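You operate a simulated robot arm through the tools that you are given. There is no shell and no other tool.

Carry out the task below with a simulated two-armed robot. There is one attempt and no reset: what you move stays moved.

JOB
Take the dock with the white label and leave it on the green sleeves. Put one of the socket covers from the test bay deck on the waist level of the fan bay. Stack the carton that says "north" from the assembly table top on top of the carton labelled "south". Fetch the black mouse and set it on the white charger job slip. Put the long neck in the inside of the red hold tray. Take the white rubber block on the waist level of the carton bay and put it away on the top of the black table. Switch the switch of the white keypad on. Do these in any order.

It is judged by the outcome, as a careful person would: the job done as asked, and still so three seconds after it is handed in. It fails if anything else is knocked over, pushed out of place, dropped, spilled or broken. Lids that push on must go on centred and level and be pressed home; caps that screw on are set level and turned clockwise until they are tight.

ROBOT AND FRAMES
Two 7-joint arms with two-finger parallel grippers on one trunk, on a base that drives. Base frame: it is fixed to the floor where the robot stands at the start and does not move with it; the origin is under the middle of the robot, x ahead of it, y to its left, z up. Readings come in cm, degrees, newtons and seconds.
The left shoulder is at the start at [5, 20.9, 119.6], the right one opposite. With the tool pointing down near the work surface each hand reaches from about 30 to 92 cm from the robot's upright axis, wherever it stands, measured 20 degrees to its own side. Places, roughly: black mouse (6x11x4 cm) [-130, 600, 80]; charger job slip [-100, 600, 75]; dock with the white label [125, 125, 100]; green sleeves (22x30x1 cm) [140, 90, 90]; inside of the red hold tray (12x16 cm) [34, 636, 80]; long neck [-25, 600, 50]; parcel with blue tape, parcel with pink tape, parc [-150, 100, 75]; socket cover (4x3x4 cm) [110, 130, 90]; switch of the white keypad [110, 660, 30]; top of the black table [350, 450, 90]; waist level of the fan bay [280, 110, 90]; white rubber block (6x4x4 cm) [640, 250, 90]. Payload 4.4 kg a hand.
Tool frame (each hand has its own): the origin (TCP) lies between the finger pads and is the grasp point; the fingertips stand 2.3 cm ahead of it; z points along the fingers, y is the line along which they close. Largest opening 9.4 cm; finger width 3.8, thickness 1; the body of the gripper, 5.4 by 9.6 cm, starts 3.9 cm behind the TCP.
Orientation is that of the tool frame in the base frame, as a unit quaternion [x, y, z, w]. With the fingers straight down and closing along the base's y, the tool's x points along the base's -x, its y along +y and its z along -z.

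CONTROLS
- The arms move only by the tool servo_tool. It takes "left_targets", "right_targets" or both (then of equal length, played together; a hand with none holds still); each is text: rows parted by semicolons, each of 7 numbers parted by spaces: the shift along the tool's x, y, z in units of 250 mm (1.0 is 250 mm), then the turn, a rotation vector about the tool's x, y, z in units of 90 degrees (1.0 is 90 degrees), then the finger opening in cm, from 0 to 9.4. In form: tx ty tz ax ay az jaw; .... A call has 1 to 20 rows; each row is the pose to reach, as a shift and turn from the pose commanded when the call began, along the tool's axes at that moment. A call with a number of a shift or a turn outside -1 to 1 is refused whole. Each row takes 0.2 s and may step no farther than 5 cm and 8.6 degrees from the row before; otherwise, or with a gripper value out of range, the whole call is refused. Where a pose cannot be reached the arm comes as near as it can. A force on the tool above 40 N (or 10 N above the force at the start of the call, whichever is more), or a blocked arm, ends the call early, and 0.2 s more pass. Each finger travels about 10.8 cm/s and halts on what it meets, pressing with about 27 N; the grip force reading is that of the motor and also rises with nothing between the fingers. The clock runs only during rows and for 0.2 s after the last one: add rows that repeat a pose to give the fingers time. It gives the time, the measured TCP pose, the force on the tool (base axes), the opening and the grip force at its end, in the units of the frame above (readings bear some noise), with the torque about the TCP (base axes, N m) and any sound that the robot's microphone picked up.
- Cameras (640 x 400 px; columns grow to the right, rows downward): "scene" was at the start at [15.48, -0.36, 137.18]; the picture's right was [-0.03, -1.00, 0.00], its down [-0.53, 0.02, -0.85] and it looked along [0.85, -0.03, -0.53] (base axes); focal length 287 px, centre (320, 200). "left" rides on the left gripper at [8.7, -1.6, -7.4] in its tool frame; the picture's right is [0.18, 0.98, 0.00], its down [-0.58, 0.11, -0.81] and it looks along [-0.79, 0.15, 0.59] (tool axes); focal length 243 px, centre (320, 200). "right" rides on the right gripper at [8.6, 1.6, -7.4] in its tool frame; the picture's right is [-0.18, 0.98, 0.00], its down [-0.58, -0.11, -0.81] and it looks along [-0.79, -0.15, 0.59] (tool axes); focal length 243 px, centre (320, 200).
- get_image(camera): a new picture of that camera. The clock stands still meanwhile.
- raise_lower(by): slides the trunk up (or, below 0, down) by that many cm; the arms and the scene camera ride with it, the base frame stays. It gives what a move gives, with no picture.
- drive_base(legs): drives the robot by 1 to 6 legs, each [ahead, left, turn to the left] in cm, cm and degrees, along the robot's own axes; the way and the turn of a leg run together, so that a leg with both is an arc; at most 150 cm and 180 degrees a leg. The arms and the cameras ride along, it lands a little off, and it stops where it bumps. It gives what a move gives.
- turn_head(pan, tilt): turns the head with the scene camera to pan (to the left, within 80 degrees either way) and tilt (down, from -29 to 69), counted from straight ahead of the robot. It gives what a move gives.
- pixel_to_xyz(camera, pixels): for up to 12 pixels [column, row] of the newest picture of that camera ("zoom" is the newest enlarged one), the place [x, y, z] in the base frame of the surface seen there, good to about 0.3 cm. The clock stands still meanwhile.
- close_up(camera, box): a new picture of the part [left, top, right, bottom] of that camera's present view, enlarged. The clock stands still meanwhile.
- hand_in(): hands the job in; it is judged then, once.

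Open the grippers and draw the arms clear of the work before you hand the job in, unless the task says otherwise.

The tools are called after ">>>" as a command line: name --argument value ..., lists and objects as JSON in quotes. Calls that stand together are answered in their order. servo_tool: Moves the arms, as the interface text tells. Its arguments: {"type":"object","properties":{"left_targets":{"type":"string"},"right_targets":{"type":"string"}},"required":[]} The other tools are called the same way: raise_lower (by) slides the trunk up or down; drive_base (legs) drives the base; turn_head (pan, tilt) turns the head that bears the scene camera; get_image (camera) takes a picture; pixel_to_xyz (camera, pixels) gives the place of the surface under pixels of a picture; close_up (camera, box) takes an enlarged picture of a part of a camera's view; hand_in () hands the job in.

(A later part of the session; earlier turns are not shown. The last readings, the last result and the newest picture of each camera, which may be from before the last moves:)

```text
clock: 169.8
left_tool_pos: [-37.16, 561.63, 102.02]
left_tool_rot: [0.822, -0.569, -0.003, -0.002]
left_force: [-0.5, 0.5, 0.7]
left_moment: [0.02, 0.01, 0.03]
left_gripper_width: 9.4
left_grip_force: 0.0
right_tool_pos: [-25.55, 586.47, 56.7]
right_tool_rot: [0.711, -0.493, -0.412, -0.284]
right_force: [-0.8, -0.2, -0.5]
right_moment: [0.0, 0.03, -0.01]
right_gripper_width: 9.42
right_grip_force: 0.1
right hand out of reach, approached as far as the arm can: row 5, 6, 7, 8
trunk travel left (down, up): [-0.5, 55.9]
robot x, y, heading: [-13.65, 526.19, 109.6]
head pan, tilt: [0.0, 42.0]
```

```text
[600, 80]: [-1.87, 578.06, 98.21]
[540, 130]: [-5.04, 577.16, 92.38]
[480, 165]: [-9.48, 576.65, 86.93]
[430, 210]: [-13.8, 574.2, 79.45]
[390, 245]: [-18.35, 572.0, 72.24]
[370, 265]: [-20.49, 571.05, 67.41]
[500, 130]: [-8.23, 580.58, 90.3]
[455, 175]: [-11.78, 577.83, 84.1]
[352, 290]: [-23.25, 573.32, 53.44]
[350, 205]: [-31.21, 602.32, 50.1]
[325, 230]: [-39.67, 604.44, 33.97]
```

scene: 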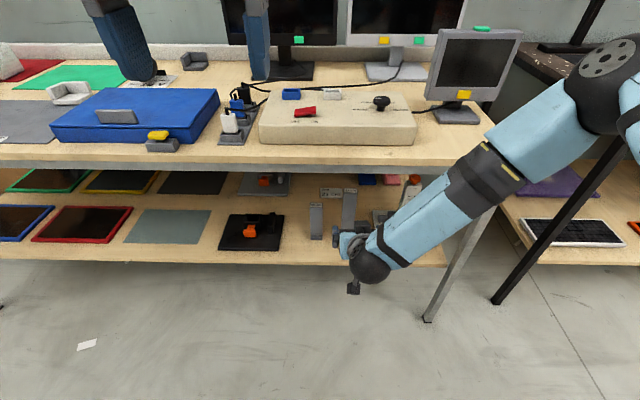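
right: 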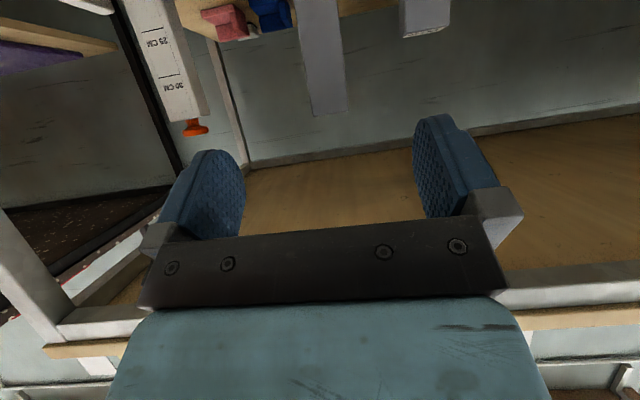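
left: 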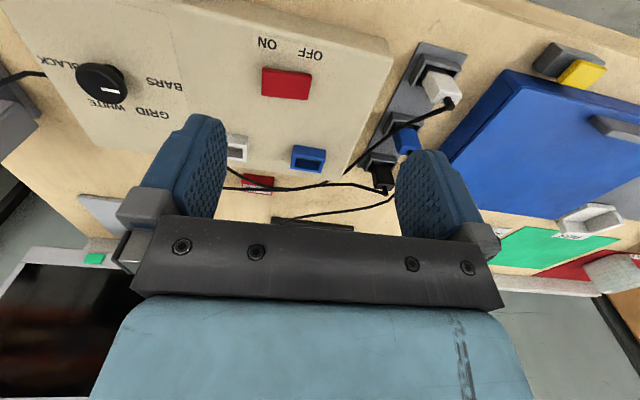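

The neck lines up between the fingers in the right camera. I advance 12 cm along the tool axis and check again.

>>> servo_tool --right_targets "0 0 0.12 0 0 0 9.4; 0 0 0.24 0 0 0 9.4; 0 0 0.36 0 0 0 9.4; 0 0 0.48 0 0 0 9.4; 0 0 0.48 0 0 0 9.4"

>>> get_image --camera "scene"

>>> get_image --camera "right"

```text
clock: 170.9
left_tool_pos: [-37.23, 561.65, 101.96]
left_tool_rot: [0.823, -0.568, -0.003, -0.002]
left_force: [0.6, -0.3, -0.2]
left_moment: [-0.06, 0.02, 0.01]
left_gripper_width: 9.4
left_grip_force: 0.1
right_tool_pos: [-29.16, 596.57, 50.76]
right_tool_rot: [0.711, -0.493, -0.413, -0.285]
right_force: [-0.5, -0.1, 0.3]
right_moment: [0.01, 0.0, 0.02]
right_gripper_width: 9.4
right_grip_force: 0.0
trunk travel left (down, up): [-0.5, 55.9]
robot x, y, heading: [-13.62, 526.28, 109.7]
head pan, tilt: [0.0, 42.0]
```

```text
taken
```

scene: 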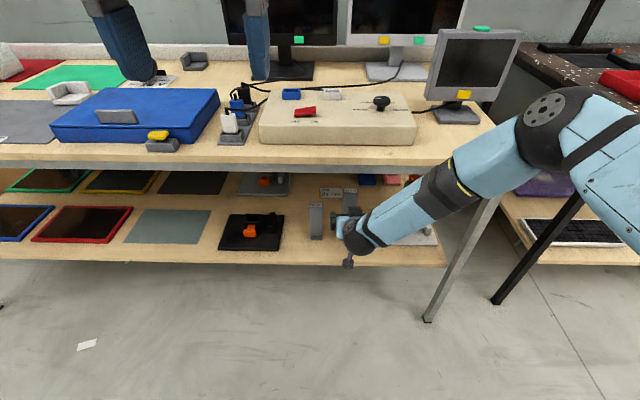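

```text
taken
```

right: 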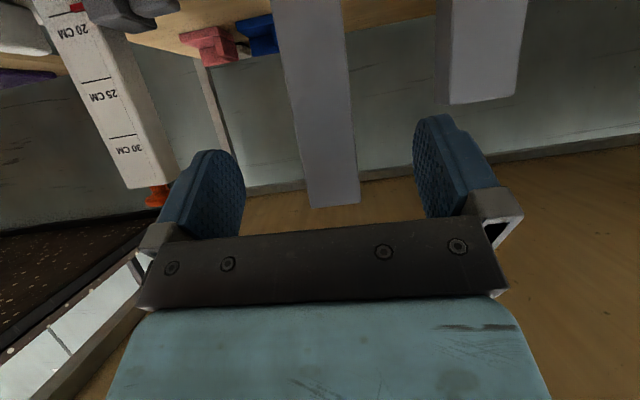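

The neck is centred between the fingers with clearance on both sides. I check forearm clearance again, then continue.

>>> pixel_to_xyz --camera "scene" --pixels '[[545, 120], [500, 150], [460, 170], [420, 185], [400, 210], [380, 230], [365, 230], [345, 225]]'

>>> pixel_to_xyz --camera "right" --pixels '[[310, 150], [350, 150], [330, 200], [322, 120], [450, 90], [330, 180]]'

```text
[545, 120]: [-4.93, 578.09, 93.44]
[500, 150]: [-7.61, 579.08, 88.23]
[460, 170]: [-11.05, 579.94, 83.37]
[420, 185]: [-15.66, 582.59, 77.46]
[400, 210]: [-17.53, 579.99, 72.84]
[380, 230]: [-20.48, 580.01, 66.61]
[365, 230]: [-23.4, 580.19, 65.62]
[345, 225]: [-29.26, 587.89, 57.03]
```

```text
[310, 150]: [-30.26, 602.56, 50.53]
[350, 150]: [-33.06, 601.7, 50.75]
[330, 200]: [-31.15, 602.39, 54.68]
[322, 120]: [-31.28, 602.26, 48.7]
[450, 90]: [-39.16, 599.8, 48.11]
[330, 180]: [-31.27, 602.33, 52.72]
```

Clearance is a few cm. I advance 7.5 cm more with a slight left correction, watching forces.

>>> servo_tool --right_targets "0 0.014 0.1 0 0 0 9.4; 0 0.014 0.2 0 0 0 9.4; 0 0.014 0.26 0 0 0 9.4; 0 0.014 0.3 0 0 0 9.4; 0 0.014 0.3 0 0 0 9.4"

>>> get_image --camera "scene"

>>> get_image --camera "right"

```text
clock: 172.2
left_tool_pos: [-37.18, 561.73, 101.8]
left_tool_rot: [0.823, -0.568, -0.003, -0.002]
left_force: [0.0, 0.0, 0.5]
left_moment: [0.02, 0.01, -0.01]
left_gripper_width: 9.39
left_grip_force: 0.2
right_tool_pos: [-31.96, 602.38, 47.17]
right_tool_rot: [0.71, -0.494, -0.412, -0.286]
right_force: [0.3, 0.1, -0.4]
right_moment: [0.0, 0.02, -0.01]
right_gripper_width: 9.4
right_grip_force: 0.1
trunk travel left (down, up): [-0.5, 55.9]
robot x, y, heading: [-13.67, 526.7, 109.9]
head pan, tilt: [0.0, 42.0]
```

```text
taken
```

scene: 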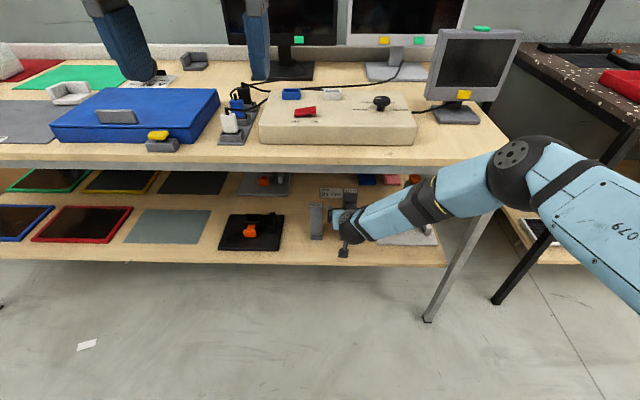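

```text
taken
```

right: 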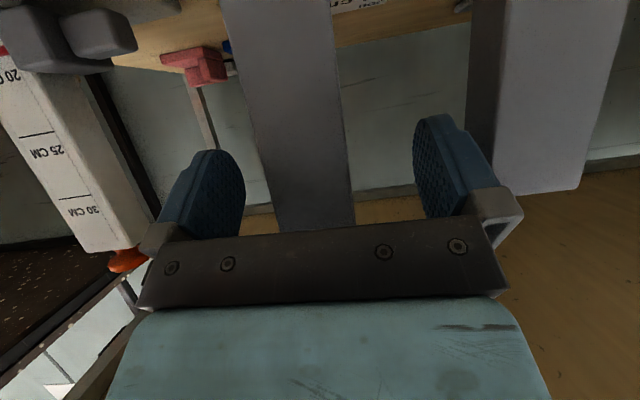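

The neck is between the fingers with no contact. I close the gripper.

>>> servo_tool --right_targets "0 0 0 0 0 0 7.5; 0 0 0 0 0 0 5.5; 0 0 0 0 0 0 4; 0 0 0 0 0 0 2.5; 0 0 0 0 0 0 2; 0 0 0 0 0 0 2"

>>> get_image --camera "right"

```text
clock: 173.6
left_tool_pos: [-37.1, 561.71, 101.85]
left_tool_rot: [0.823, -0.569, -0.003, -0.002]
left_force: [0.8, -0.8, 1.3]
left_moment: [-0.02, 0.02, -0.01]
left_gripper_width: 9.41
left_grip_force: 0.1
right_tool_pos: [-31.89, 602.35, 47.04]
right_tool_rot: [0.71, -0.494, -0.413, -0.286]
right_force: [0.5, 1.0, 0.7]
right_moment: [0.11, -0.07, -0.02]
right_gripper_width: 3.97
right_grip_force: 26.9
trunk travel left (down, up): [-0.5, 55.9]
robot x, y, heading: [-13.35, 526.65, 109.4]
head pan, tilt: [0.0, 42.0]
```

```text
taken
```

right: 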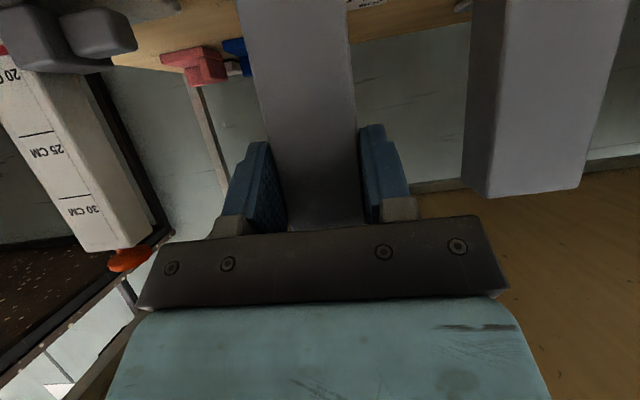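

Gripped (4.0 cm). I lift 3 cm, then draw it straight back out from under the bench.

>>> servo_tool --right_targets "-0.035 0 -0.02 0 0 0 2; -0.07 0 -0.04 0 0 0 2; -0.104 0 -0.06 0 0 0 2; -0.044 0 -0.164 0 0 0 2; 0.016 0 -0.268 0 0 0 2; 0.076 0 -0.372 0 0 0 2; 0.136 0 -0.476 0 0 0 2; 0.196 0 -0.58 0 0 0 2; 0.256 0 -0.684 0 0 0 2; 0.296 0 -0.753 0 0 0 2; 0.296 0 -0.753 0 0 0 2"

>>> get_image --camera "scene"

```text
clock: 175.9
left_tool_pos: [-37.2, 561.72, 101.98]
left_tool_rot: [0.823, -0.569, -0.003, -0.002]
left_force: [-0.1, 0.6, -0.3]
left_moment: [-0.01, 0.0, -0.01]
left_gripper_width: 9.41
left_grip_force: 0.0
right_tool_pos: [-26.44, 583.13, 51.08]
right_tool_rot: [0.71, -0.497, -0.407, -0.287]
right_force: [0.3, -0.1, -2.7]
right_moment: [-0.04, -0.02, 0.0]
right_gripper_width: 4.0
right_grip_force: 27.0
right hand out of reach, approached as far as the arm can: row 7, 8, 9, 10, 11
trunk travel left (down, up): [-0.5, 55.9]
robot x, y, heading: [-13.52, 526.5, 110.0]
head pan, tilt: [0.0, 42.0]
```

```text
taken
```

scene: 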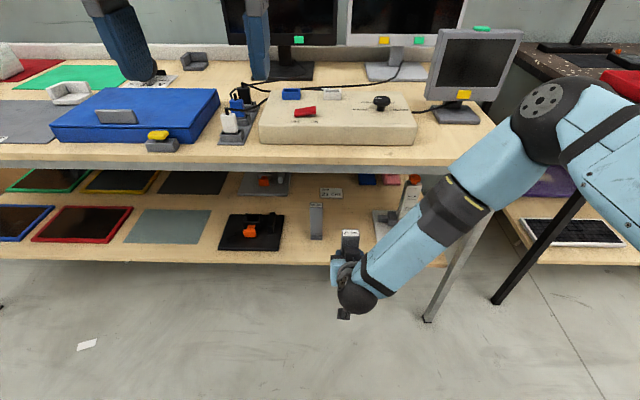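

The neck is out in front of the bench. I back off 4 cm for clearance and raise the trunk 45 cm.

>>> drive_base --legs '[[-4, 0, -1]]'

>>> raise_lower --by 45

>>> turn_head --pan -45 --tilt 35

>>> get_image --camera "scene"

```text
clock: 176.8
left_tool_pos: [-35.16, 558.34, 102.01]
left_tool_rot: [0.817, -0.576, -0.003, -0.002]
left_force: [0.6, 0.1, 0.7]
left_moment: [0.03, 0.04, 0.0]
left_gripper_width: 9.4
left_grip_force: 0.2
right_tool_pos: [-23.95, 579.52, 51.01]
right_tool_rot: [0.706, -0.503, -0.405, -0.291]
right_force: [-0.5, 0.1, -1.4]
right_moment: [0.01, 0.0, 0.02]
right_gripper_width: 3.98
right_grip_force: 26.8
trunk travel left (down, up): [-0.5, 55.9]
robot x, y, heading: [-12.1, 522.36, 108.7]
head pan, tilt: [0.0, 42.0]
```

```text
refused: 45 is not a number from -40 to 40
```

```text
clock: 177.9
left_tool_pos: [-35.29, 558.37, 101.86]
left_tool_rot: [0.817, -0.576, -0.003, -0.002]
left_force: [-0.6, -0.1, -0.3]
left_moment: [0.03, 0.02, -0.02]
left_gripper_width: 9.41
left_grip_force: 0.2
right_tool_pos: [-23.94, 579.56, 50.97]
right_tool_rot: [0.706, -0.503, -0.405, -0.29]
right_force: [-0.3, -0.6, -2.6]
right_moment: [-0.02, 0.01, -0.04]
right_gripper_width: 3.99
right_grip_force: 26.9
trunk travel left (down, up): [-0.5, 55.9]
robot x, y, heading: [-12.69, 522.81, 108.6]
head pan, tilt: [-45.0, 35.0]
```

```text
taken
```

scene: 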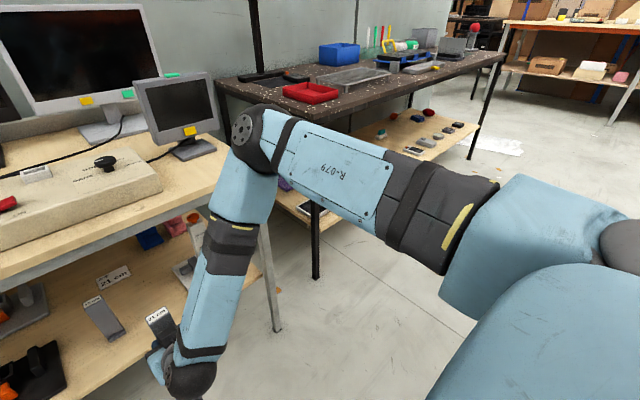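

I raise the trunk 38 cm.

>>> raise_lower --by 38

>>> get_image --camera "scene"

>>> pixel_to_xyz --camera "scene" --pixels '[[300, 170], [240, 200], [460, 110], [300, 330], [310, 140], [330, 150], [420, 260]]'

```text
clock: 181.6
left_tool_pos: [-35.16, 558.33, 139.97]
left_tool_rot: [0.817, -0.577, -0.002, -0.003]
left_force: [0.5, 0.2, 0.7]
left_moment: [0.02, -0.01, -0.03]
left_gripper_width: 9.41
left_grip_force: 0.1
right_tool_pos: [-24.0, 579.57, 89.02]
right_tool_rot: [0.706, -0.503, -0.405, -0.29]
right_force: [0.1, -0.6, -2.4]
right_moment: [-0.04, -0.01, 0.01]
right_gripper_width: 3.98
right_grip_force: 26.9
trunk travel left (down, up): [-38.5, 17.9]
robot x, y, heading: [-12.08, 522.54, 108.4]
head pan, tilt: [-45.0, 35.0]
```

```text
taken
```

scene: 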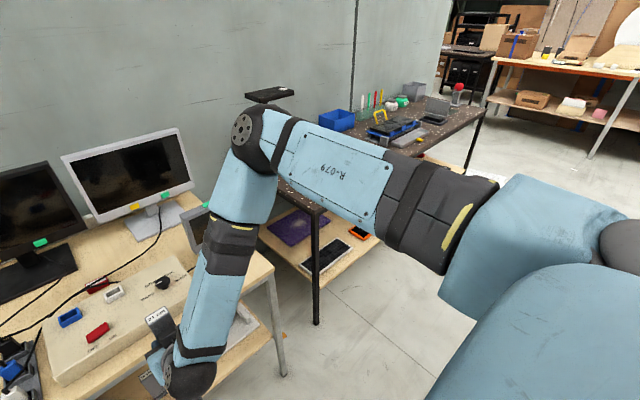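

```text
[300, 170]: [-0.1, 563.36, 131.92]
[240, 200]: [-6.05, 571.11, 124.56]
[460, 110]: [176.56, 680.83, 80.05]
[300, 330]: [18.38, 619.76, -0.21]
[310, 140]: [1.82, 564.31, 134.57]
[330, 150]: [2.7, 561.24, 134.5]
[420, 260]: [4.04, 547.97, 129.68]
```

I slide right 70 cm to the dark bench, keeping the neck in front of it.

>>> drive_base --legs '[[0, -70, 0]]'

>>> turn_head --pan -10 --tilt 40

>>> get_image --camera "scene"

```text
clock: 188.3
left_tool_pos: [32.79, 580.96, 139.94]
left_tool_rot: [0.812, -0.584, -0.002, -0.002]
left_force: [0.1, -0.3, -0.1]
left_moment: [0.01, -0.03, -0.01]
left_gripper_width: 9.39
left_grip_force: 0.0
right_tool_pos: [44.48, 601.78, 89.0]
right_tool_rot: [0.701, -0.511, -0.401, -0.295]
right_force: [-0.5, 0.6, -2.3]
right_moment: [-0.01, 0.0, 0.01]
right_gripper_width: 3.97
right_grip_force: 26.6
trunk travel left (down, up): [-38.5, 17.9]
robot x, y, heading: [55.15, 544.55, 107.5]
head pan, tilt: [-45.0, 35.0]
```

```text
clock: 189.3
left_tool_pos: [32.88, 580.75, 139.97]
left_tool_rot: [0.812, -0.584, -0.003, -0.002]
left_force: [0.6, -0.1, -0.8]
left_moment: [-0.02, 0.01, 0.01]
left_gripper_width: 9.43
left_grip_force: 0.0
right_tool_pos: [44.52, 601.75, 88.98]
right_tool_rot: [0.701, -0.511, -0.4, -0.295]
right_force: [0.4, 0.4, -1.9]
right_moment: [-0.03, 0.0, -0.01]
right_gripper_width: 3.99
right_grip_force: 27.3
trunk travel left (down, up): [-38.5, 17.9]
robot x, y, heading: [55.01, 544.74, 107.2]
head pan, tilt: [-10.0, 40.0]
```

```text
taken
```

scene: 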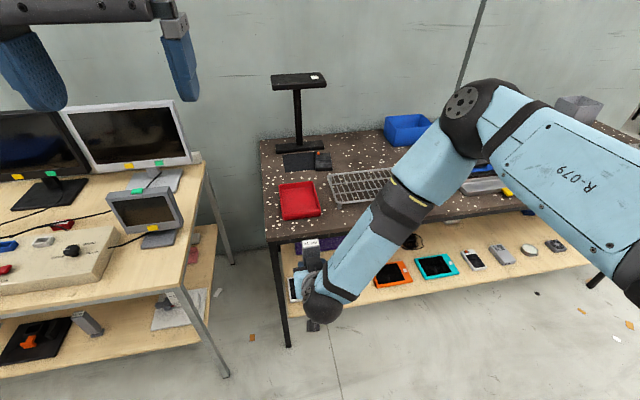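

The red tray is at (299,200). I measure it.

>>> close_up --camera "scene" --box '[250, 150, 370, 260]'

>>> pixel_to_xyz --camera "zoom" --pixels '[[150, 125], [325, 115], [170, 255], [370, 235], [250, 180], [200, 150], [300, 220], [140, 340], [200, 330], [260, 60], [420, 170], [150, 90]]'

```text
3.64 times, centred on (310, 205) of scene
```

zoom: 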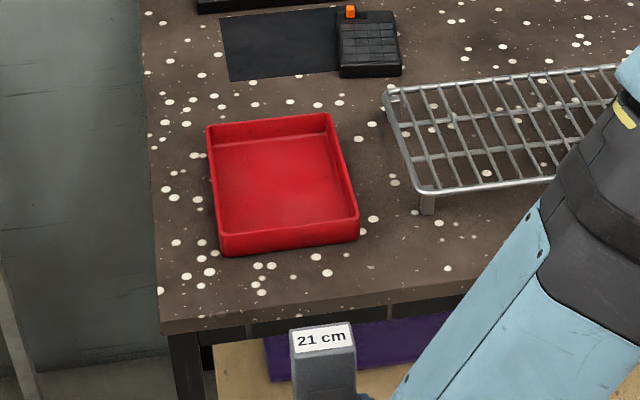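

```text
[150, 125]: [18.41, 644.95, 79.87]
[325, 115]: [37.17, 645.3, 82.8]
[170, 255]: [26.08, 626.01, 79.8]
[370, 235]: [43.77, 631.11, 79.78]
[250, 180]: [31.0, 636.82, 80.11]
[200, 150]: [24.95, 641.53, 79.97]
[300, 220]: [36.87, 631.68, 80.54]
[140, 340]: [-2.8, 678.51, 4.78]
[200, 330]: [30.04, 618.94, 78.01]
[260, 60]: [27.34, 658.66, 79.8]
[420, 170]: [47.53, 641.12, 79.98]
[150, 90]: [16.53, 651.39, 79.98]
```

Tray floor ≈80.3, rim 82.8, centre ≈(34.1, 635.5). I raise the trunk 15 cm so the neck's bottom clears the rim, then drive ahead 20 cm.

>>> raise_lower --by 15

>>> drive_base --legs '[[20, 0, 1]]'

>>> get_image --camera "scene"

>>> get_image --camera "right"

```text
clock: 191.0
left_tool_pos: [32.75, 580.82, 154.91]
left_tool_rot: [0.811, -0.585, -0.003, -0.003]
left_force: [-0.4, 0.4, -0.6]
left_moment: [0.0, -0.01, -0.02]
left_gripper_width: 9.4
left_grip_force: 0.1
right_tool_pos: [44.46, 601.74, 103.87]
right_tool_rot: [0.701, -0.51, -0.402, -0.294]
right_force: [0.1, 0.5, -2.1]
right_moment: [-0.03, -0.03, -0.02]
right_gripper_width: 3.95
right_grip_force: 26.4
trunk travel left (down, up): [-53.5, 2.9]
robot x, y, heading: [55.1, 544.74, 107.5]
head pan, tilt: [-10.0, 40.0]
```

```text
clock: 192.7
left_tool_pos: [26.05, 599.69, 154.97]
left_tool_rot: [0.816, -0.579, -0.003, -0.002]
left_force: [0.8, -0.3, 0.1]
left_moment: [0.01, 0.0, 0.02]
left_gripper_width: 9.42
left_grip_force: 0.0
right_tool_pos: [37.41, 621.02, 104.14]
right_tool_rot: [0.705, -0.505, -0.404, -0.291]
right_force: [0.7, 0.4, -1.2]
right_moment: [-0.01, 0.0, 0.03]
right_gripper_width: 3.99
right_grip_force: 27.6
trunk travel left (down, up): [-53.5, 2.9]
robot x, y, heading: [49.03, 563.49, 108.5]
head pan, tilt: [-10.0, 40.0]
```

```text
taken
```

scene: 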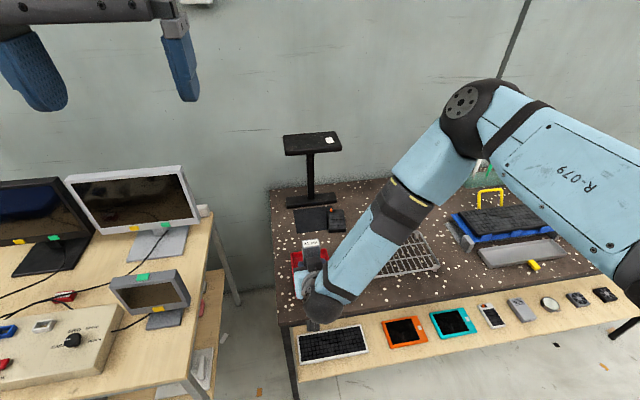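

```text
taken
```

right: 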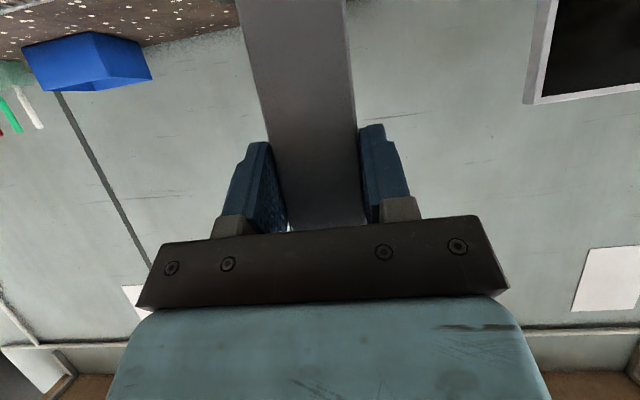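

I move the neck forward over the tray (bottom still ~87).

>>> servo_tool --right_targets "-0.06 -0.01 0.11 0 0 0 2; -0.11 -0.02 0.24 0 0 -0 2; -0.15 -0.03 0.37 0 -0.004 0 2; -0.16 -0.04 0.48 0 -0.006 0 2; -0.134 -0.04 0.551 0 -0.006 0 2; -0.134 -0.04 0.551 0 -0.006 0 2"

>>> turn_head --pan -10 --tilt 50

>>> get_image --camera "scene"

>>> close_up --camera "scene" --box '[230, 130, 350, 230]'

>>> get_image --camera "left"

```text
clock: 194.1
left_tool_pos: [25.94, 599.92, 154.74]
left_tool_rot: [0.816, -0.579, -0.003, -0.002]
left_force: [0.1, 0.5, 0.3]
left_moment: [0.03, -0.02, 0.02]
left_gripper_width: 9.39
left_grip_force: 0.2
right_tool_pos: [33.93, 634.33, 100.13]
right_tool_rot: [0.703, -0.506, -0.404, -0.295]
right_force: [0.1, 0.1, -1.4]
right_moment: [-0.03, 0.01, 0.0]
right_gripper_width: 3.99
right_grip_force: 27.3
trunk travel left (down, up): [-53.5, 2.9]
robot x, y, heading: [48.94, 564.1, 108.4]
head pan, tilt: [-10.0, 40.0]
```

```text
clock: 194.8
left_tool_pos: [25.98, 599.97, 154.89]
left_tool_rot: [0.815, -0.579, -0.003, -0.002]
left_force: [-0.2, -0.1, -0.3]
left_moment: [0.0, 0.04, 0.02]
left_gripper_width: 9.4
left_grip_force: 0.0
right_tool_pos: [33.94, 634.29, 100.14]
right_tool_rot: [0.703, -0.506, -0.403, -0.295]
right_force: [-0.6, -0.4, -2.0]
right_moment: [-0.02, 0.0, -0.01]
right_gripper_width: 3.98
right_grip_force: 26.9
trunk travel left (down, up): [-53.5, 2.9]
robot x, y, heading: [48.82, 564.1, 108.4]
head pan, tilt: [-10.0, 50.0]
```

```text
taken
```

scene: 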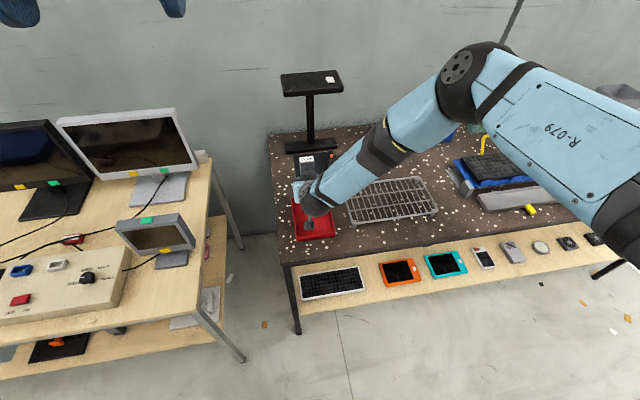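

```text
4.00 times, centred on (290, 180) of scene
```

zoom: 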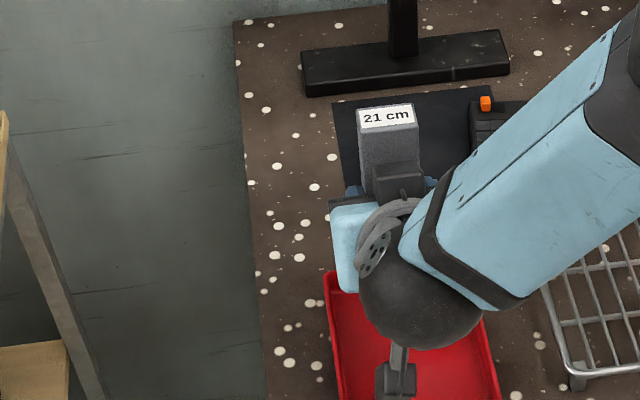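

```text
taken
```

left: 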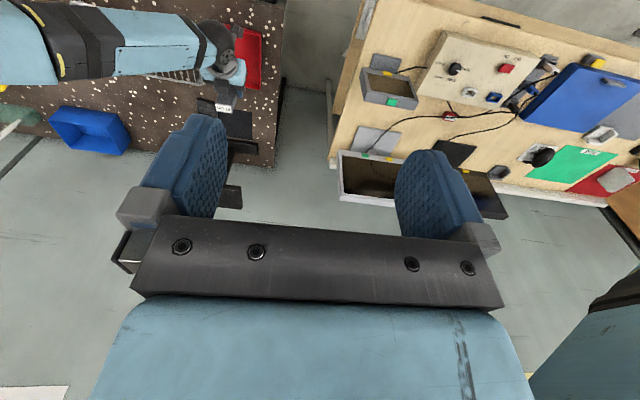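

I verify the neck top's and tray's positions.

>>> pixel_to_xyz --camera "zoom" --pixels '[[362, 112], [410, 107], [364, 128], [415, 122], [328, 275], [345, 395], [485, 320], [498, 390], [440, 380], [380, 330]]'

>>> close_up --camera "left" --box '[180, 10, 300, 120]'

```text
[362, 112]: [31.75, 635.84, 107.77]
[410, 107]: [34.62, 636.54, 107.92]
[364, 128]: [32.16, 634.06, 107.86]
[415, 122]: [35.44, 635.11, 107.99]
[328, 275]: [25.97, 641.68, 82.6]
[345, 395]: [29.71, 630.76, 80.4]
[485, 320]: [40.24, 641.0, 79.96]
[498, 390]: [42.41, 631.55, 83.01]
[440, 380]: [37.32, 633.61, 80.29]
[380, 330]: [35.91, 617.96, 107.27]
```

```text
3.64 times, centred on (240, 65) of left
```

zoom: 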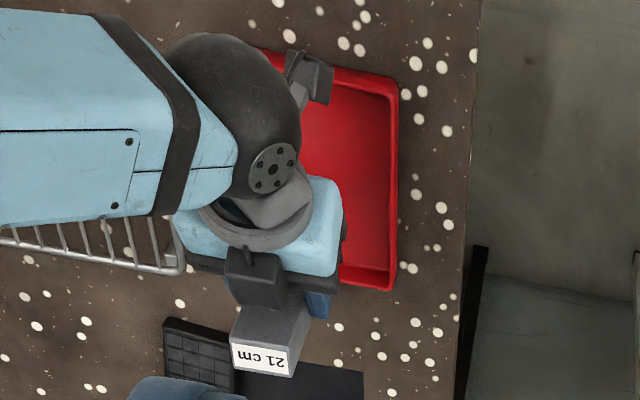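

The neck is over the tray centre. I lower it 6.3 cm to the tray floor.

>>> servo_tool --right_targets "0.06 0 0.035 0 0 0 2; 0.12 0 0.07 0 0 0 2; 0.17 0 0.098 0 0 0 2; 0.205 0 0.118 0 0 0 2; 0.218 0 0.126 0 0 0 2; 0.218 0 0.126 0 0 0 2"

>>> servo_tool --right_targets "0.004 0 0.002 0 0 0 2; 0.008 0 0.005 0 0 0 2; 0.012 0 0.007 0 0 0 2; 0.012 0 0.007 0 0 0 2"

>>> close_up --camera "left" --box '[180, 10, 300, 120]'

```text
clock: 196.2
left_tool_pos: [25.97, 599.93, 154.87]
left_tool_rot: [0.815, -0.579, -0.003, -0.002]
left_force: [-0.1, -0.1, 1.0]
left_moment: [0.01, 0.01, -0.01]
left_gripper_width: 9.4
left_grip_force: 0.1
right_tool_pos: [32.16, 634.43, 94.47]
right_tool_rot: [0.703, -0.51, -0.397, -0.296]
right_force: [0.0, -0.2, -2.2]
right_moment: [0.0, -0.02, -0.02]
right_gripper_width: 3.99
right_grip_force: 26.8
right hand out of reach, approached as far as the arm can: row 1, 2, 3, 4, 5, 6
trunk travel left (down, up): [-53.5, 2.9]
robot x, y, heading: [48.49, 564.15, 108.3]
head pan, tilt: [-10.0, 50.0]
```

```text
clock: 197.2
left_tool_pos: [26.07, 599.92, 154.89]
left_tool_rot: [0.815, -0.579, -0.002, -0.002]
left_force: [0.3, 0.2, 0.0]
left_moment: [0.02, 0.03, -0.01]
left_gripper_width: 9.4
left_grip_force: 0.0
right_tool_pos: [32.18, 634.5, 94.47]
right_tool_rot: [0.703, -0.51, -0.397, -0.297]
right_force: [0.5, -0.1, -1.7]
right_moment: [0.01, -0.05, -0.04]
right_gripper_width: 3.97
right_grip_force: 27.2
trunk travel left (down, up): [-53.5, 2.9]
robot x, y, heading: [48.36, 564.03, 108.4]
head pan, tilt: [-10.0, 50.0]
```

```text
3.64 times, centred on (240, 65) of left
```

zoom: 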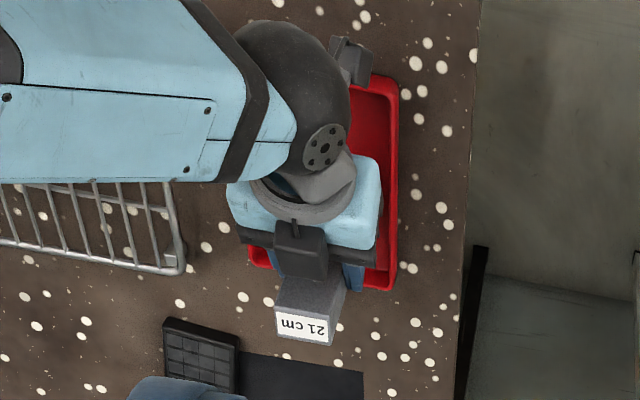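

The arm hit its reach limit and drifted ~1.7 cm left. I shift the base right 1.7 cm and lower the trunk 1 cm to set the neck down.

>>> drive_base --legs '[[0, -1.8, 0]]'

>>> raise_lower --by -0.8

>>> close_up --camera "left" --box '[180, 10, 300, 120]'

>>> close_up --camera "scene" --box '[230, 130, 350, 250]'

```text
clock: 198.0
left_tool_pos: [27.2, 600.38, 154.86]
left_tool_rot: [0.816, -0.578, -0.003, -0.003]
left_force: [-0.2, 0.0, 0.5]
left_moment: [0.02, 0.01, 0.03]
left_gripper_width: 9.44
left_grip_force: 0.0
right_tool_pos: [33.55, 634.92, 94.52]
right_tool_rot: [0.704, -0.509, -0.396, -0.298]
right_force: [-1.2, 0.0, -1.8]
right_moment: [-0.01, 0.01, -0.05]
right_gripper_width: 3.98
right_grip_force: 26.8
trunk travel left (down, up): [-53.5, 2.9]
robot x, y, heading: [50.51, 564.41, 108.5]
head pan, tilt: [-10.0, 50.0]
```

```text
clock: 198.6
left_tool_pos: [27.42, 600.41, 154.03]
left_tool_rot: [0.816, -0.578, -0.003, -0.001]
left_force: [0.2, 0.0, -0.6]
left_moment: [-0.01, 0.0, 0.03]
left_gripper_width: 9.44
left_grip_force: 0.0
right_tool_pos: [33.62, 634.92, 93.69]
right_tool_rot: [0.704, -0.509, -0.397, -0.296]
right_force: [-0.1, 0.8, -2.2]
right_moment: [-0.01, -0.02, -0.05]
right_gripper_width: 3.99
right_grip_force: 27.0
trunk travel left (down, up): [-52.7, 3.7]
robot x, y, heading: [50.47, 564.37, 108.5]
head pan, tilt: [-10.0, 50.0]
```

```text
3.64 times, centred on (240, 65) of left
```

zoom: 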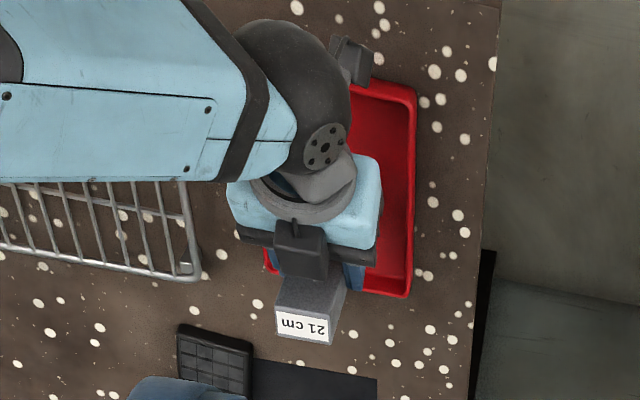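

```text
3.33 times, centred on (290, 190) of scene
```

zoom: 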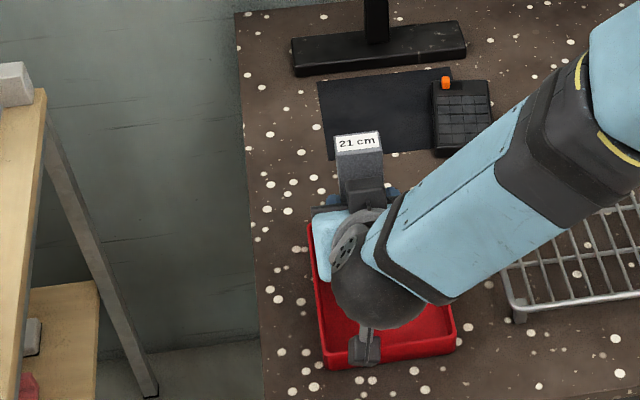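

I measure the neck top height and keep lowering in small steps.

>>> pixel_to_xyz --camera "zoom" --pixels '[[345, 140], [375, 136], [358, 148], [310, 225], [325, 362], [455, 335]]'

>>> raise_lower --by -0.4

```text
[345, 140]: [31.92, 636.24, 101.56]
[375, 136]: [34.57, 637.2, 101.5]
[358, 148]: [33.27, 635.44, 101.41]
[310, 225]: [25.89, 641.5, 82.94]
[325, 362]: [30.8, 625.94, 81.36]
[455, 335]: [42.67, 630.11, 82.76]
```

```text
clock: 199.1
left_tool_pos: [27.57, 600.25, 153.73]
left_tool_rot: [0.816, -0.577, -0.004, -0.002]
left_force: [0.1, 0.3, -0.1]
left_moment: [0.02, -0.02, -0.03]
left_gripper_width: 9.41
left_grip_force: 0.1
right_tool_pos: [33.72, 635.09, 93.55]
right_tool_rot: [0.702, -0.509, -0.399, -0.298]
right_force: [1.7, -0.3, 12.1]
right_moment: [0.11, 0.08, -0.02]
right_gripper_width: 3.98
right_grip_force: 27.1
trunk travel left (down, up): [-52.3, 4.1]
robot x, y, heading: [50.28, 564.43, 108.8]
head pan, tilt: [-10.0, 50.0]
```

Contact (12 N). I open the gripper gradually and retreat along the tool axis.

>>> servo_tool --right_targets "0 0 0 0 0 0 4.2; 0 0 0 0 0 0 5; 0 0 0 0 0 0 6.5; 0 0 0 0 0 0 8; 0 0 0 0 0 0 8; 0 0 0 0 0 0 8"

>>> close_up --camera "left" --box '[180, 10, 300, 120]'

>>> get_image --camera "right"

```text
clock: 200.5
left_tool_pos: [27.66, 600.42, 153.66]
left_tool_rot: [0.816, -0.577, -0.002, -0.001]
left_force: [0.2, 0.1, -0.1]
left_moment: [0.04, 0.02, -0.03]
left_gripper_width: 9.4
left_grip_force: 0.0
right_tool_pos: [33.7, 635.09, 93.13]
right_tool_rot: [0.703, -0.509, -0.398, -0.296]
right_force: [0.4, 0.0, 0.9]
right_moment: [0.02, -0.01, 0.03]
right_gripper_width: 8.01
right_grip_force: 0.1
trunk travel left (down, up): [-52.3, 4.1]
robot x, y, heading: [50.41, 564.52, 108.4]
head pan, tilt: [-10.0, 50.0]
```

```text
3.64 times, centred on (240, 65) of left
```

zoom: 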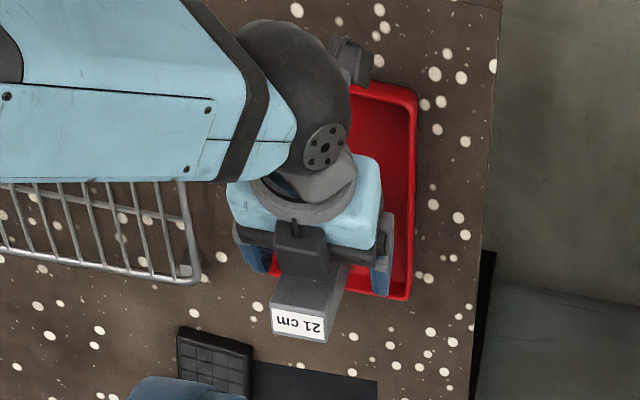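

```text
taken
```

right: 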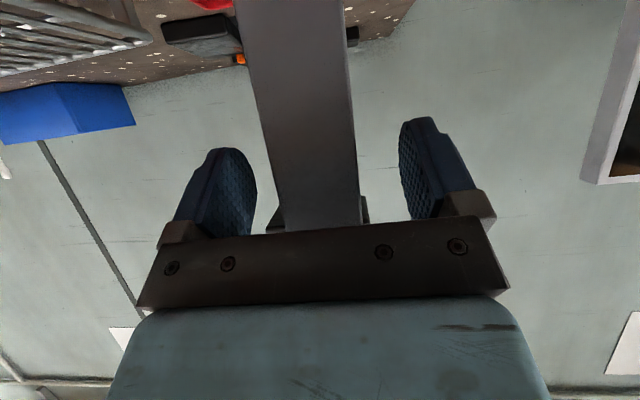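

The neck stands in the tray. I retreat along the tool axis.

>>> servo_tool --right_targets "0 0 -0.08 0 0 0 8; 0 0 -0.2 0 0 0 8; 0 0 -0.34 0 0 0 8; 0 0 -0.48 0 0 0 8; 0 0 -0.62 0 0 0 8; 0 0 -0.75 0 0 0 8; 0 0 -0.75 0 0 0 8"

>>> get_image --camera "scene"

```text
clock: 202.1
left_tool_pos: [27.63, 600.48, 153.7]
left_tool_rot: [0.816, -0.578, -0.002, -0.002]
left_force: [0.0, 0.9, 0.1]
left_moment: [-0.01, -0.01, 0.01]
left_gripper_width: 9.39
left_grip_force: 0.1
right_tool_pos: [38.55, 619.77, 102.83]
right_tool_rot: [0.704, -0.509, -0.398, -0.296]
right_force: [-0.4, -0.8, 0.4]
right_moment: [-0.03, -0.02, 0.01]
right_gripper_width: 7.98
right_grip_force: 0.1
trunk travel left (down, up): [-52.3, 4.1]
robot x, y, heading: [50.29, 564.63, 108.2]
head pan, tilt: [-10.0, 50.0]
```

```text
taken
```

scene: 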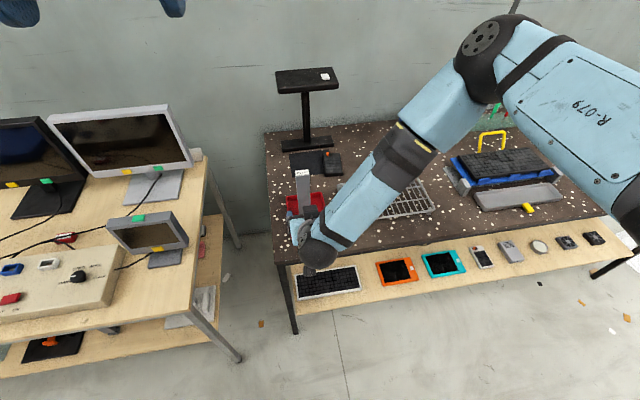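

Task done. Back off 15 cm and zoom on the lower-shelf devices to find the white keypad and its switch.

>>> drive_base --legs '[[-16, 0, 0]]'

>>> turn_head --pan -30 --tilt 45

>>> get_image --camera "scene"

```text
clock: 203.6
left_tool_pos: [32.56, 585.26, 153.6]
left_tool_rot: [0.816, -0.578, -0.003, -0.002]
left_force: [-0.2, -0.1, 0.0]
left_moment: [-0.02, 0.01, 0.02]
left_gripper_width: 9.39
left_grip_force: 0.0
right_tool_pos: [43.46, 604.43, 102.85]
right_tool_rot: [0.704, -0.509, -0.397, -0.296]
right_force: [-0.2, 0.5, -0.2]
right_moment: [0.05, 0.01, 0.0]
right_gripper_width: 7.99
right_grip_force: 0.0
trunk travel left (down, up): [-52.3, 4.1]
robot x, y, heading: [55.7, 548.9, 108.5]
head pan, tilt: [-10.0, 50.0]
```

```text
clock: 204.4
left_tool_pos: [32.64, 584.92, 153.86]
left_tool_rot: [0.816, -0.577, -0.003, -0.002]
left_force: [-0.2, -0.1, -0.2]
left_moment: [-0.01, 0.02, -0.02]
left_gripper_width: 9.41
left_grip_force: 0.1
right_tool_pos: [43.6, 604.29, 102.91]
right_tool_rot: [0.703, -0.509, -0.398, -0.297]
right_force: [0.5, -0.5, 0.1]
right_moment: [0.02, 0.01, -0.02]
right_gripper_width: 8.01
right_grip_force: 0.1
trunk travel left (down, up): [-52.3, 4.1]
robot x, y, heading: [55.77, 548.94, 108.3]
head pan, tilt: [-30.0, 45.0]
```

```text
taken
```

scene: 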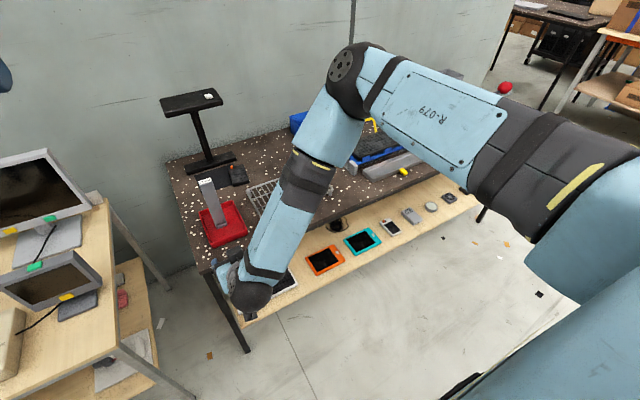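

I rotate the right tool back to vertical, then slide right to see the right half of this bench.

>>> servo_tool --right_targets "0 0 -0.05 0 0.08 0 8; 0 0 -0.1 0 0.16 0 8; 0 0 -0.15 0 0.24 0 8; 0 0 -0.2 0 0.32 0 8; 0 0 -0.25 0 0.4 0 8; 0 0 -0.25 0 0.48 0 8; 0 0 -0.25 0 0.56 0 8; 0 0 -0.25 0 0.64 0 8; 0 0 -0.25 0 0.664 0 8; 0 0 -0.25 0 0.664 0 8"

>>> drive_base --legs '[[0, -70, 0]]'

>>> turn_head --pan 0 --tilt 45

>>> get_image --camera "scene"

```text
clock: 206.6
left_tool_pos: [32.55, 584.93, 153.81]
left_tool_rot: [0.817, -0.577, -0.003, -0.003]
left_force: [0.4, -0.1, 0.5]
left_moment: [0.0, 0.01, 0.01]
left_gripper_width: 9.42
left_grip_force: 0.0
right_tool_pos: [45.24, 599.17, 106.17]
right_tool_rot: [0.808, -0.589, 0.007, -0.003]
right_force: [0.4, 0.9, -0.1]
right_moment: [0.01, -0.01, -0.01]
right_gripper_width: 8.02
right_grip_force: 0.2
trunk travel left (down, up): [-52.3, 4.1]
robot x, y, heading: [55.59, 549.14, 108.6]
head pan, tilt: [-30.0, 45.0]
```

```text
clock: 213.1
left_tool_pos: [99.14, 607.06, 153.74]
left_tool_rot: [0.815, -0.58, -0.004, -0.002]
left_force: [-0.3, 0.5, -0.2]
left_moment: [-0.01, 0.02, 0.0]
left_gripper_width: 9.36
left_grip_force: 0.0
right_tool_pos: [111.69, 621.14, 106.2]
right_tool_rot: [0.806, -0.592, 0.006, -0.004]
right_force: [0.3, 0.5, 0.6]
right_moment: [0.03, -0.02, -0.01]
right_gripper_width: 8.0
right_grip_force: 0.0
trunk travel left (down, up): [-52.3, 4.1]
robot x, y, heading: [121.69, 570.96, 107.9]
head pan, tilt: [-30.0, 45.0]
```

```text
clock: 214.1
left_tool_pos: [99.2, 607.04, 153.75]
left_tool_rot: [0.815, -0.58, -0.003, -0.001]
left_force: [0.1, -0.1, 0.3]
left_moment: [0.01, 0.0, 0.02]
left_gripper_width: 9.4
left_grip_force: 0.0
right_tool_pos: [111.72, 621.1, 106.13]
right_tool_rot: [0.806, -0.592, 0.005, -0.003]
right_force: [-0.7, 0.3, 0.6]
right_moment: [-0.01, -0.01, -0.04]
right_gripper_width: 7.99
right_grip_force: 0.0
trunk travel left (down, up): [-52.3, 4.1]
robot x, y, heading: [121.76, 571.28, 108.1]
head pan, tilt: [0.0, 45.0]
```

```text
taken
```

scene: 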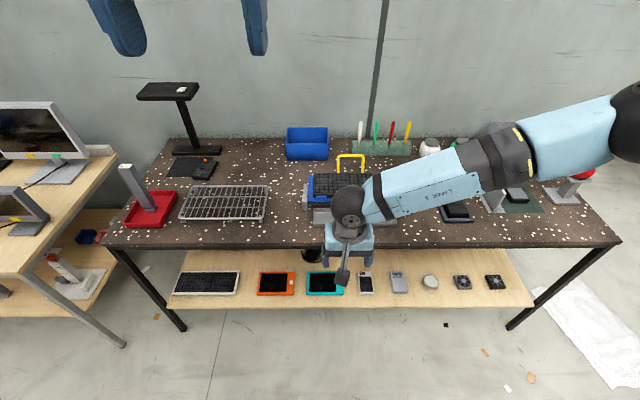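

The neck stands well in the tray. I zoom on the lower shelf devices.

>>> close_up --camera "scene" --box '[160, 250, 400, 310]'

>>> close_up --camera "scene" --box '[340, 255, 520, 310]'

>>> pixel_to_xyz --camera "scene" --pixels '[[205, 283], [272, 283], [325, 283], [366, 285], [398, 283], [430, 283], [461, 283], [492, 283], [300, 300]]'

```text
2.67 times, centred on (280, 280) of scene
```

zoom: 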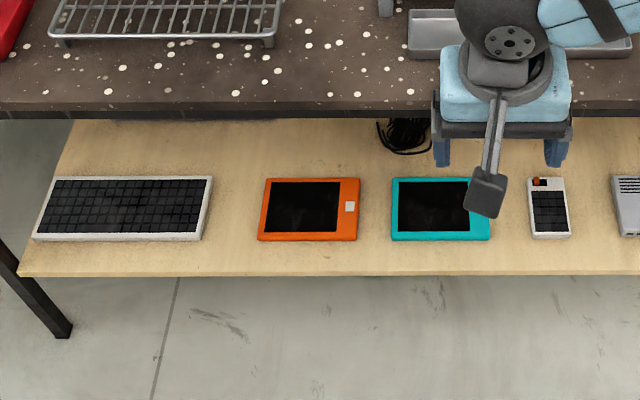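

```text
3.56 times, centred on (430, 282) of scene
```

zoom: 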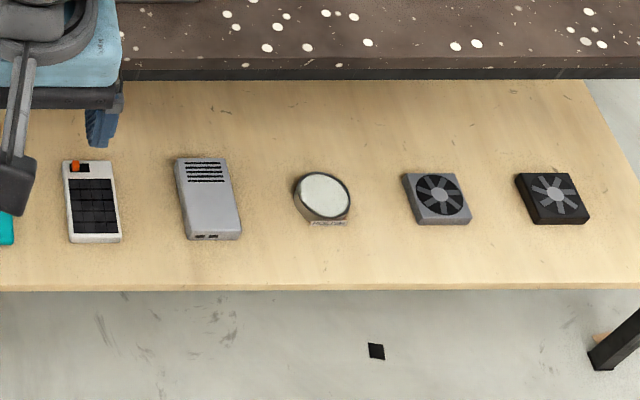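

```text
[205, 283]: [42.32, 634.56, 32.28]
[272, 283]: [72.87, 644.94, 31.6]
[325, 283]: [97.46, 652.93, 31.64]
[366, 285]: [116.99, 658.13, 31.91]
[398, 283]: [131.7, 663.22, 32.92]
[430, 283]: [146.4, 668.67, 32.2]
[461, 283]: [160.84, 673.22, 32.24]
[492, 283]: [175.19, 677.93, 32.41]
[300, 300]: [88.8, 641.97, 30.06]
```

The white keypad is at (117,658,32) with an orange switch at its top left. I zoom in closer.

>>> close_up --camera "scene" --box '[352, 268, 384, 296]'

>>> pixel_to_xyz --camera "zoom" --pixels '[[225, 75], [225, 90], [275, 90], [240, 100], [150, 60], [400, 60], [200, 300], [300, 100]]'

```text
14.29 times, centred on (368, 282) of scene
```

zoom: 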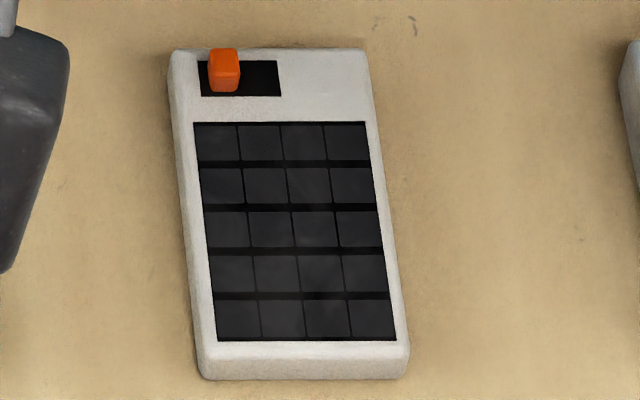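

```text
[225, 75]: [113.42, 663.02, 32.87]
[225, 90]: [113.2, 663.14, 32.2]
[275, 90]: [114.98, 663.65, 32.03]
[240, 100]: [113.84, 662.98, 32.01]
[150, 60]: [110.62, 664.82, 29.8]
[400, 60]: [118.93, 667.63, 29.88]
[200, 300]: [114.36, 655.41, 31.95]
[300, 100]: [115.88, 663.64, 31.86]
```

The switch is an orange slider sitting at the left end of its slot; I'll push it to the right. I lower the trunk (both hands are in front of the bench edge) in preparation.

>>> raise_lower --by -40

>>> raise_lower --by -11.5

>>> turn_head --pan 0 --tilt 40

>>> get_image --camera "scene"

```text
clock: 217.9
left_tool_pos: [99.19, 607.1, 113.78]
left_tool_rot: [0.815, -0.58, -0.003, -0.002]
left_force: [0.2, -0.8, 0.4]
left_moment: [0.0, -0.01, 0.0]
left_gripper_width: 9.39
left_grip_force: 0.0
right_tool_pos: [111.77, 621.21, 66.12]
right_tool_rot: [0.807, -0.591, 0.006, -0.003]
right_force: [1.1, 0.6, -0.2]
right_moment: [0.01, -0.04, 0.02]
right_gripper_width: 7.98
right_grip_force: 0.1
trunk travel left (down, up): [-12.3, 44.1]
robot x, y, heading: [121.56, 571.32, 108.6]
head pan, tilt: [0.0, 45.0]
```

```text
clock: 219.4
left_tool_pos: [99.18, 607.08, 102.33]
left_tool_rot: [0.815, -0.58, -0.002, -0.002]
left_force: [-0.6, -0.4, 0.3]
left_moment: [-0.04, 0.01, 0.0]
left_gripper_width: 9.41
left_grip_force: 0.0
right_tool_pos: [111.76, 621.08, 54.68]
right_tool_rot: [0.807, -0.591, 0.006, -0.005]
right_force: [-0.4, -0.3, -0.5]
right_moment: [0.01, 0.01, 0.0]
right_gripper_width: 8.05
right_grip_force: 0.0
trunk travel left (down, up): [-0.8, 55.6]
robot x, y, heading: [121.63, 571.27, 108.4]
head pan, tilt: [0.0, 45.0]
```

```text
clock: 220.0
left_tool_pos: [99.15, 607.07, 102.16]
left_tool_rot: [0.815, -0.58, -0.002, -0.001]
left_force: [0.8, -0.1, 0.7]
left_moment: [0.02, 0.0, 0.0]
left_gripper_width: 9.4
left_grip_force: 0.1
right_tool_pos: [111.86, 621.28, 54.78]
right_tool_rot: [0.806, -0.591, 0.006, -0.004]
right_force: [0.4, -0.6, 0.4]
right_moment: [-0.03, -0.03, 0.0]
right_gripper_width: 8.0
right_grip_force: 0.1
trunk travel left (down, up): [-0.8, 55.6]
robot x, y, heading: [121.77, 571.22, 108.2]
head pan, tilt: [0.0, 40.0]
```

```text
taken
```

scene: 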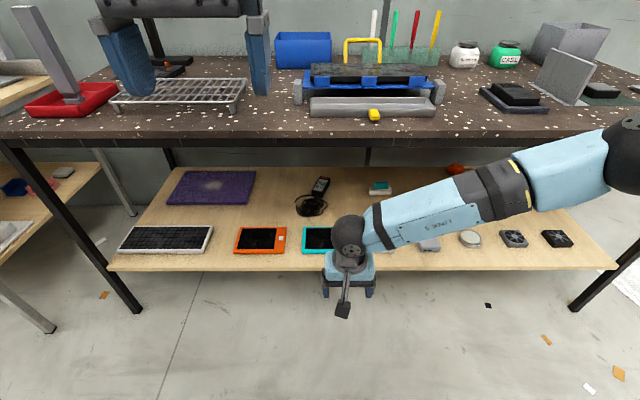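

I measure the bench's front edge and forearm/elbow heights.

>>> pixel_to_xyz --camera "scene" --pixels '[[300, 128], [300, 140], [300, 146], [350, 235], [420, 210], [500, 190], [590, 165], [620, 160], [300, 268], [300, 180]]'

```text
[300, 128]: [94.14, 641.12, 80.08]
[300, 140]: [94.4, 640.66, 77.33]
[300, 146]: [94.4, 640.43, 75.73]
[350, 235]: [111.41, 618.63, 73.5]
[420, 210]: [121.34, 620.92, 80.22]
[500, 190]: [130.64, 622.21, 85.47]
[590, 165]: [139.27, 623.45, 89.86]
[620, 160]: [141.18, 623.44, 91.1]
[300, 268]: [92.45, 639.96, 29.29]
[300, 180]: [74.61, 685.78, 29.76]
```

I tilt the right tool 20° forward, lowering it and shifting right.

>>> servo_tool --right_targets "0 -0.06 0.06 0 -0.074 0 6; 0 -0.12 0.12 0 -0.148 0 3; 0 -0.18 0.18 0 -0.222 0 0; 0 -0.24 0.24 0 -0.222 0 0; 0 -0.3 0.32 0 -0.222 0 0; -0.1 -0.34 0.4 0 -0.222 0 0; -0.2 -0.34 0.4 0 -0.222 0 0; -0.3 -0.34 0.4 0 -0.222 0 0; -0.3 -0.34 0.4 0 -0.222 0 0"

>>> get_image --camera "scene"

```text
clock: 222.0
left_tool_pos: [99.17, 606.95, 102.23]
left_tool_rot: [0.815, -0.58, -0.003, -0.002]
left_force: [-0.1, 0.2, -0.8]
left_moment: [-0.01, 0.03, -0.01]
left_gripper_width: 9.39
left_grip_force: 0.2
right_tool_pos: [117.75, 630.71, 44.83]
right_tool_rot: [0.795, -0.582, -0.133, -0.105]
right_force: [0.1, 1.4, -0.2]
right_moment: [0.02, 0.02, 0.03]
right_gripper_width: 0.0
right_grip_force: 26.8
trunk travel left (down, up): [-0.8, 55.6]
robot x, y, heading: [121.98, 571.26, 107.9]
head pan, tilt: [0.0, 40.0]
```

```text
taken
```

scene: 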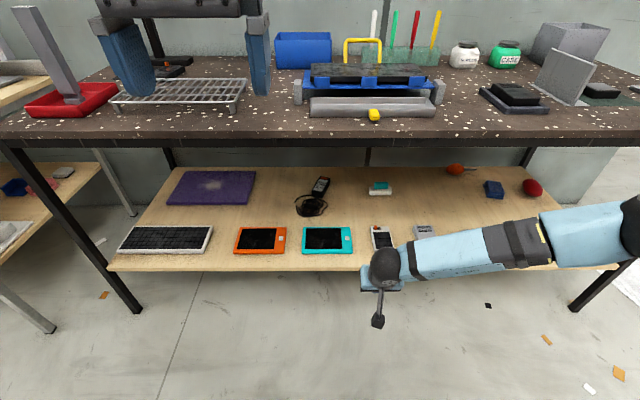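

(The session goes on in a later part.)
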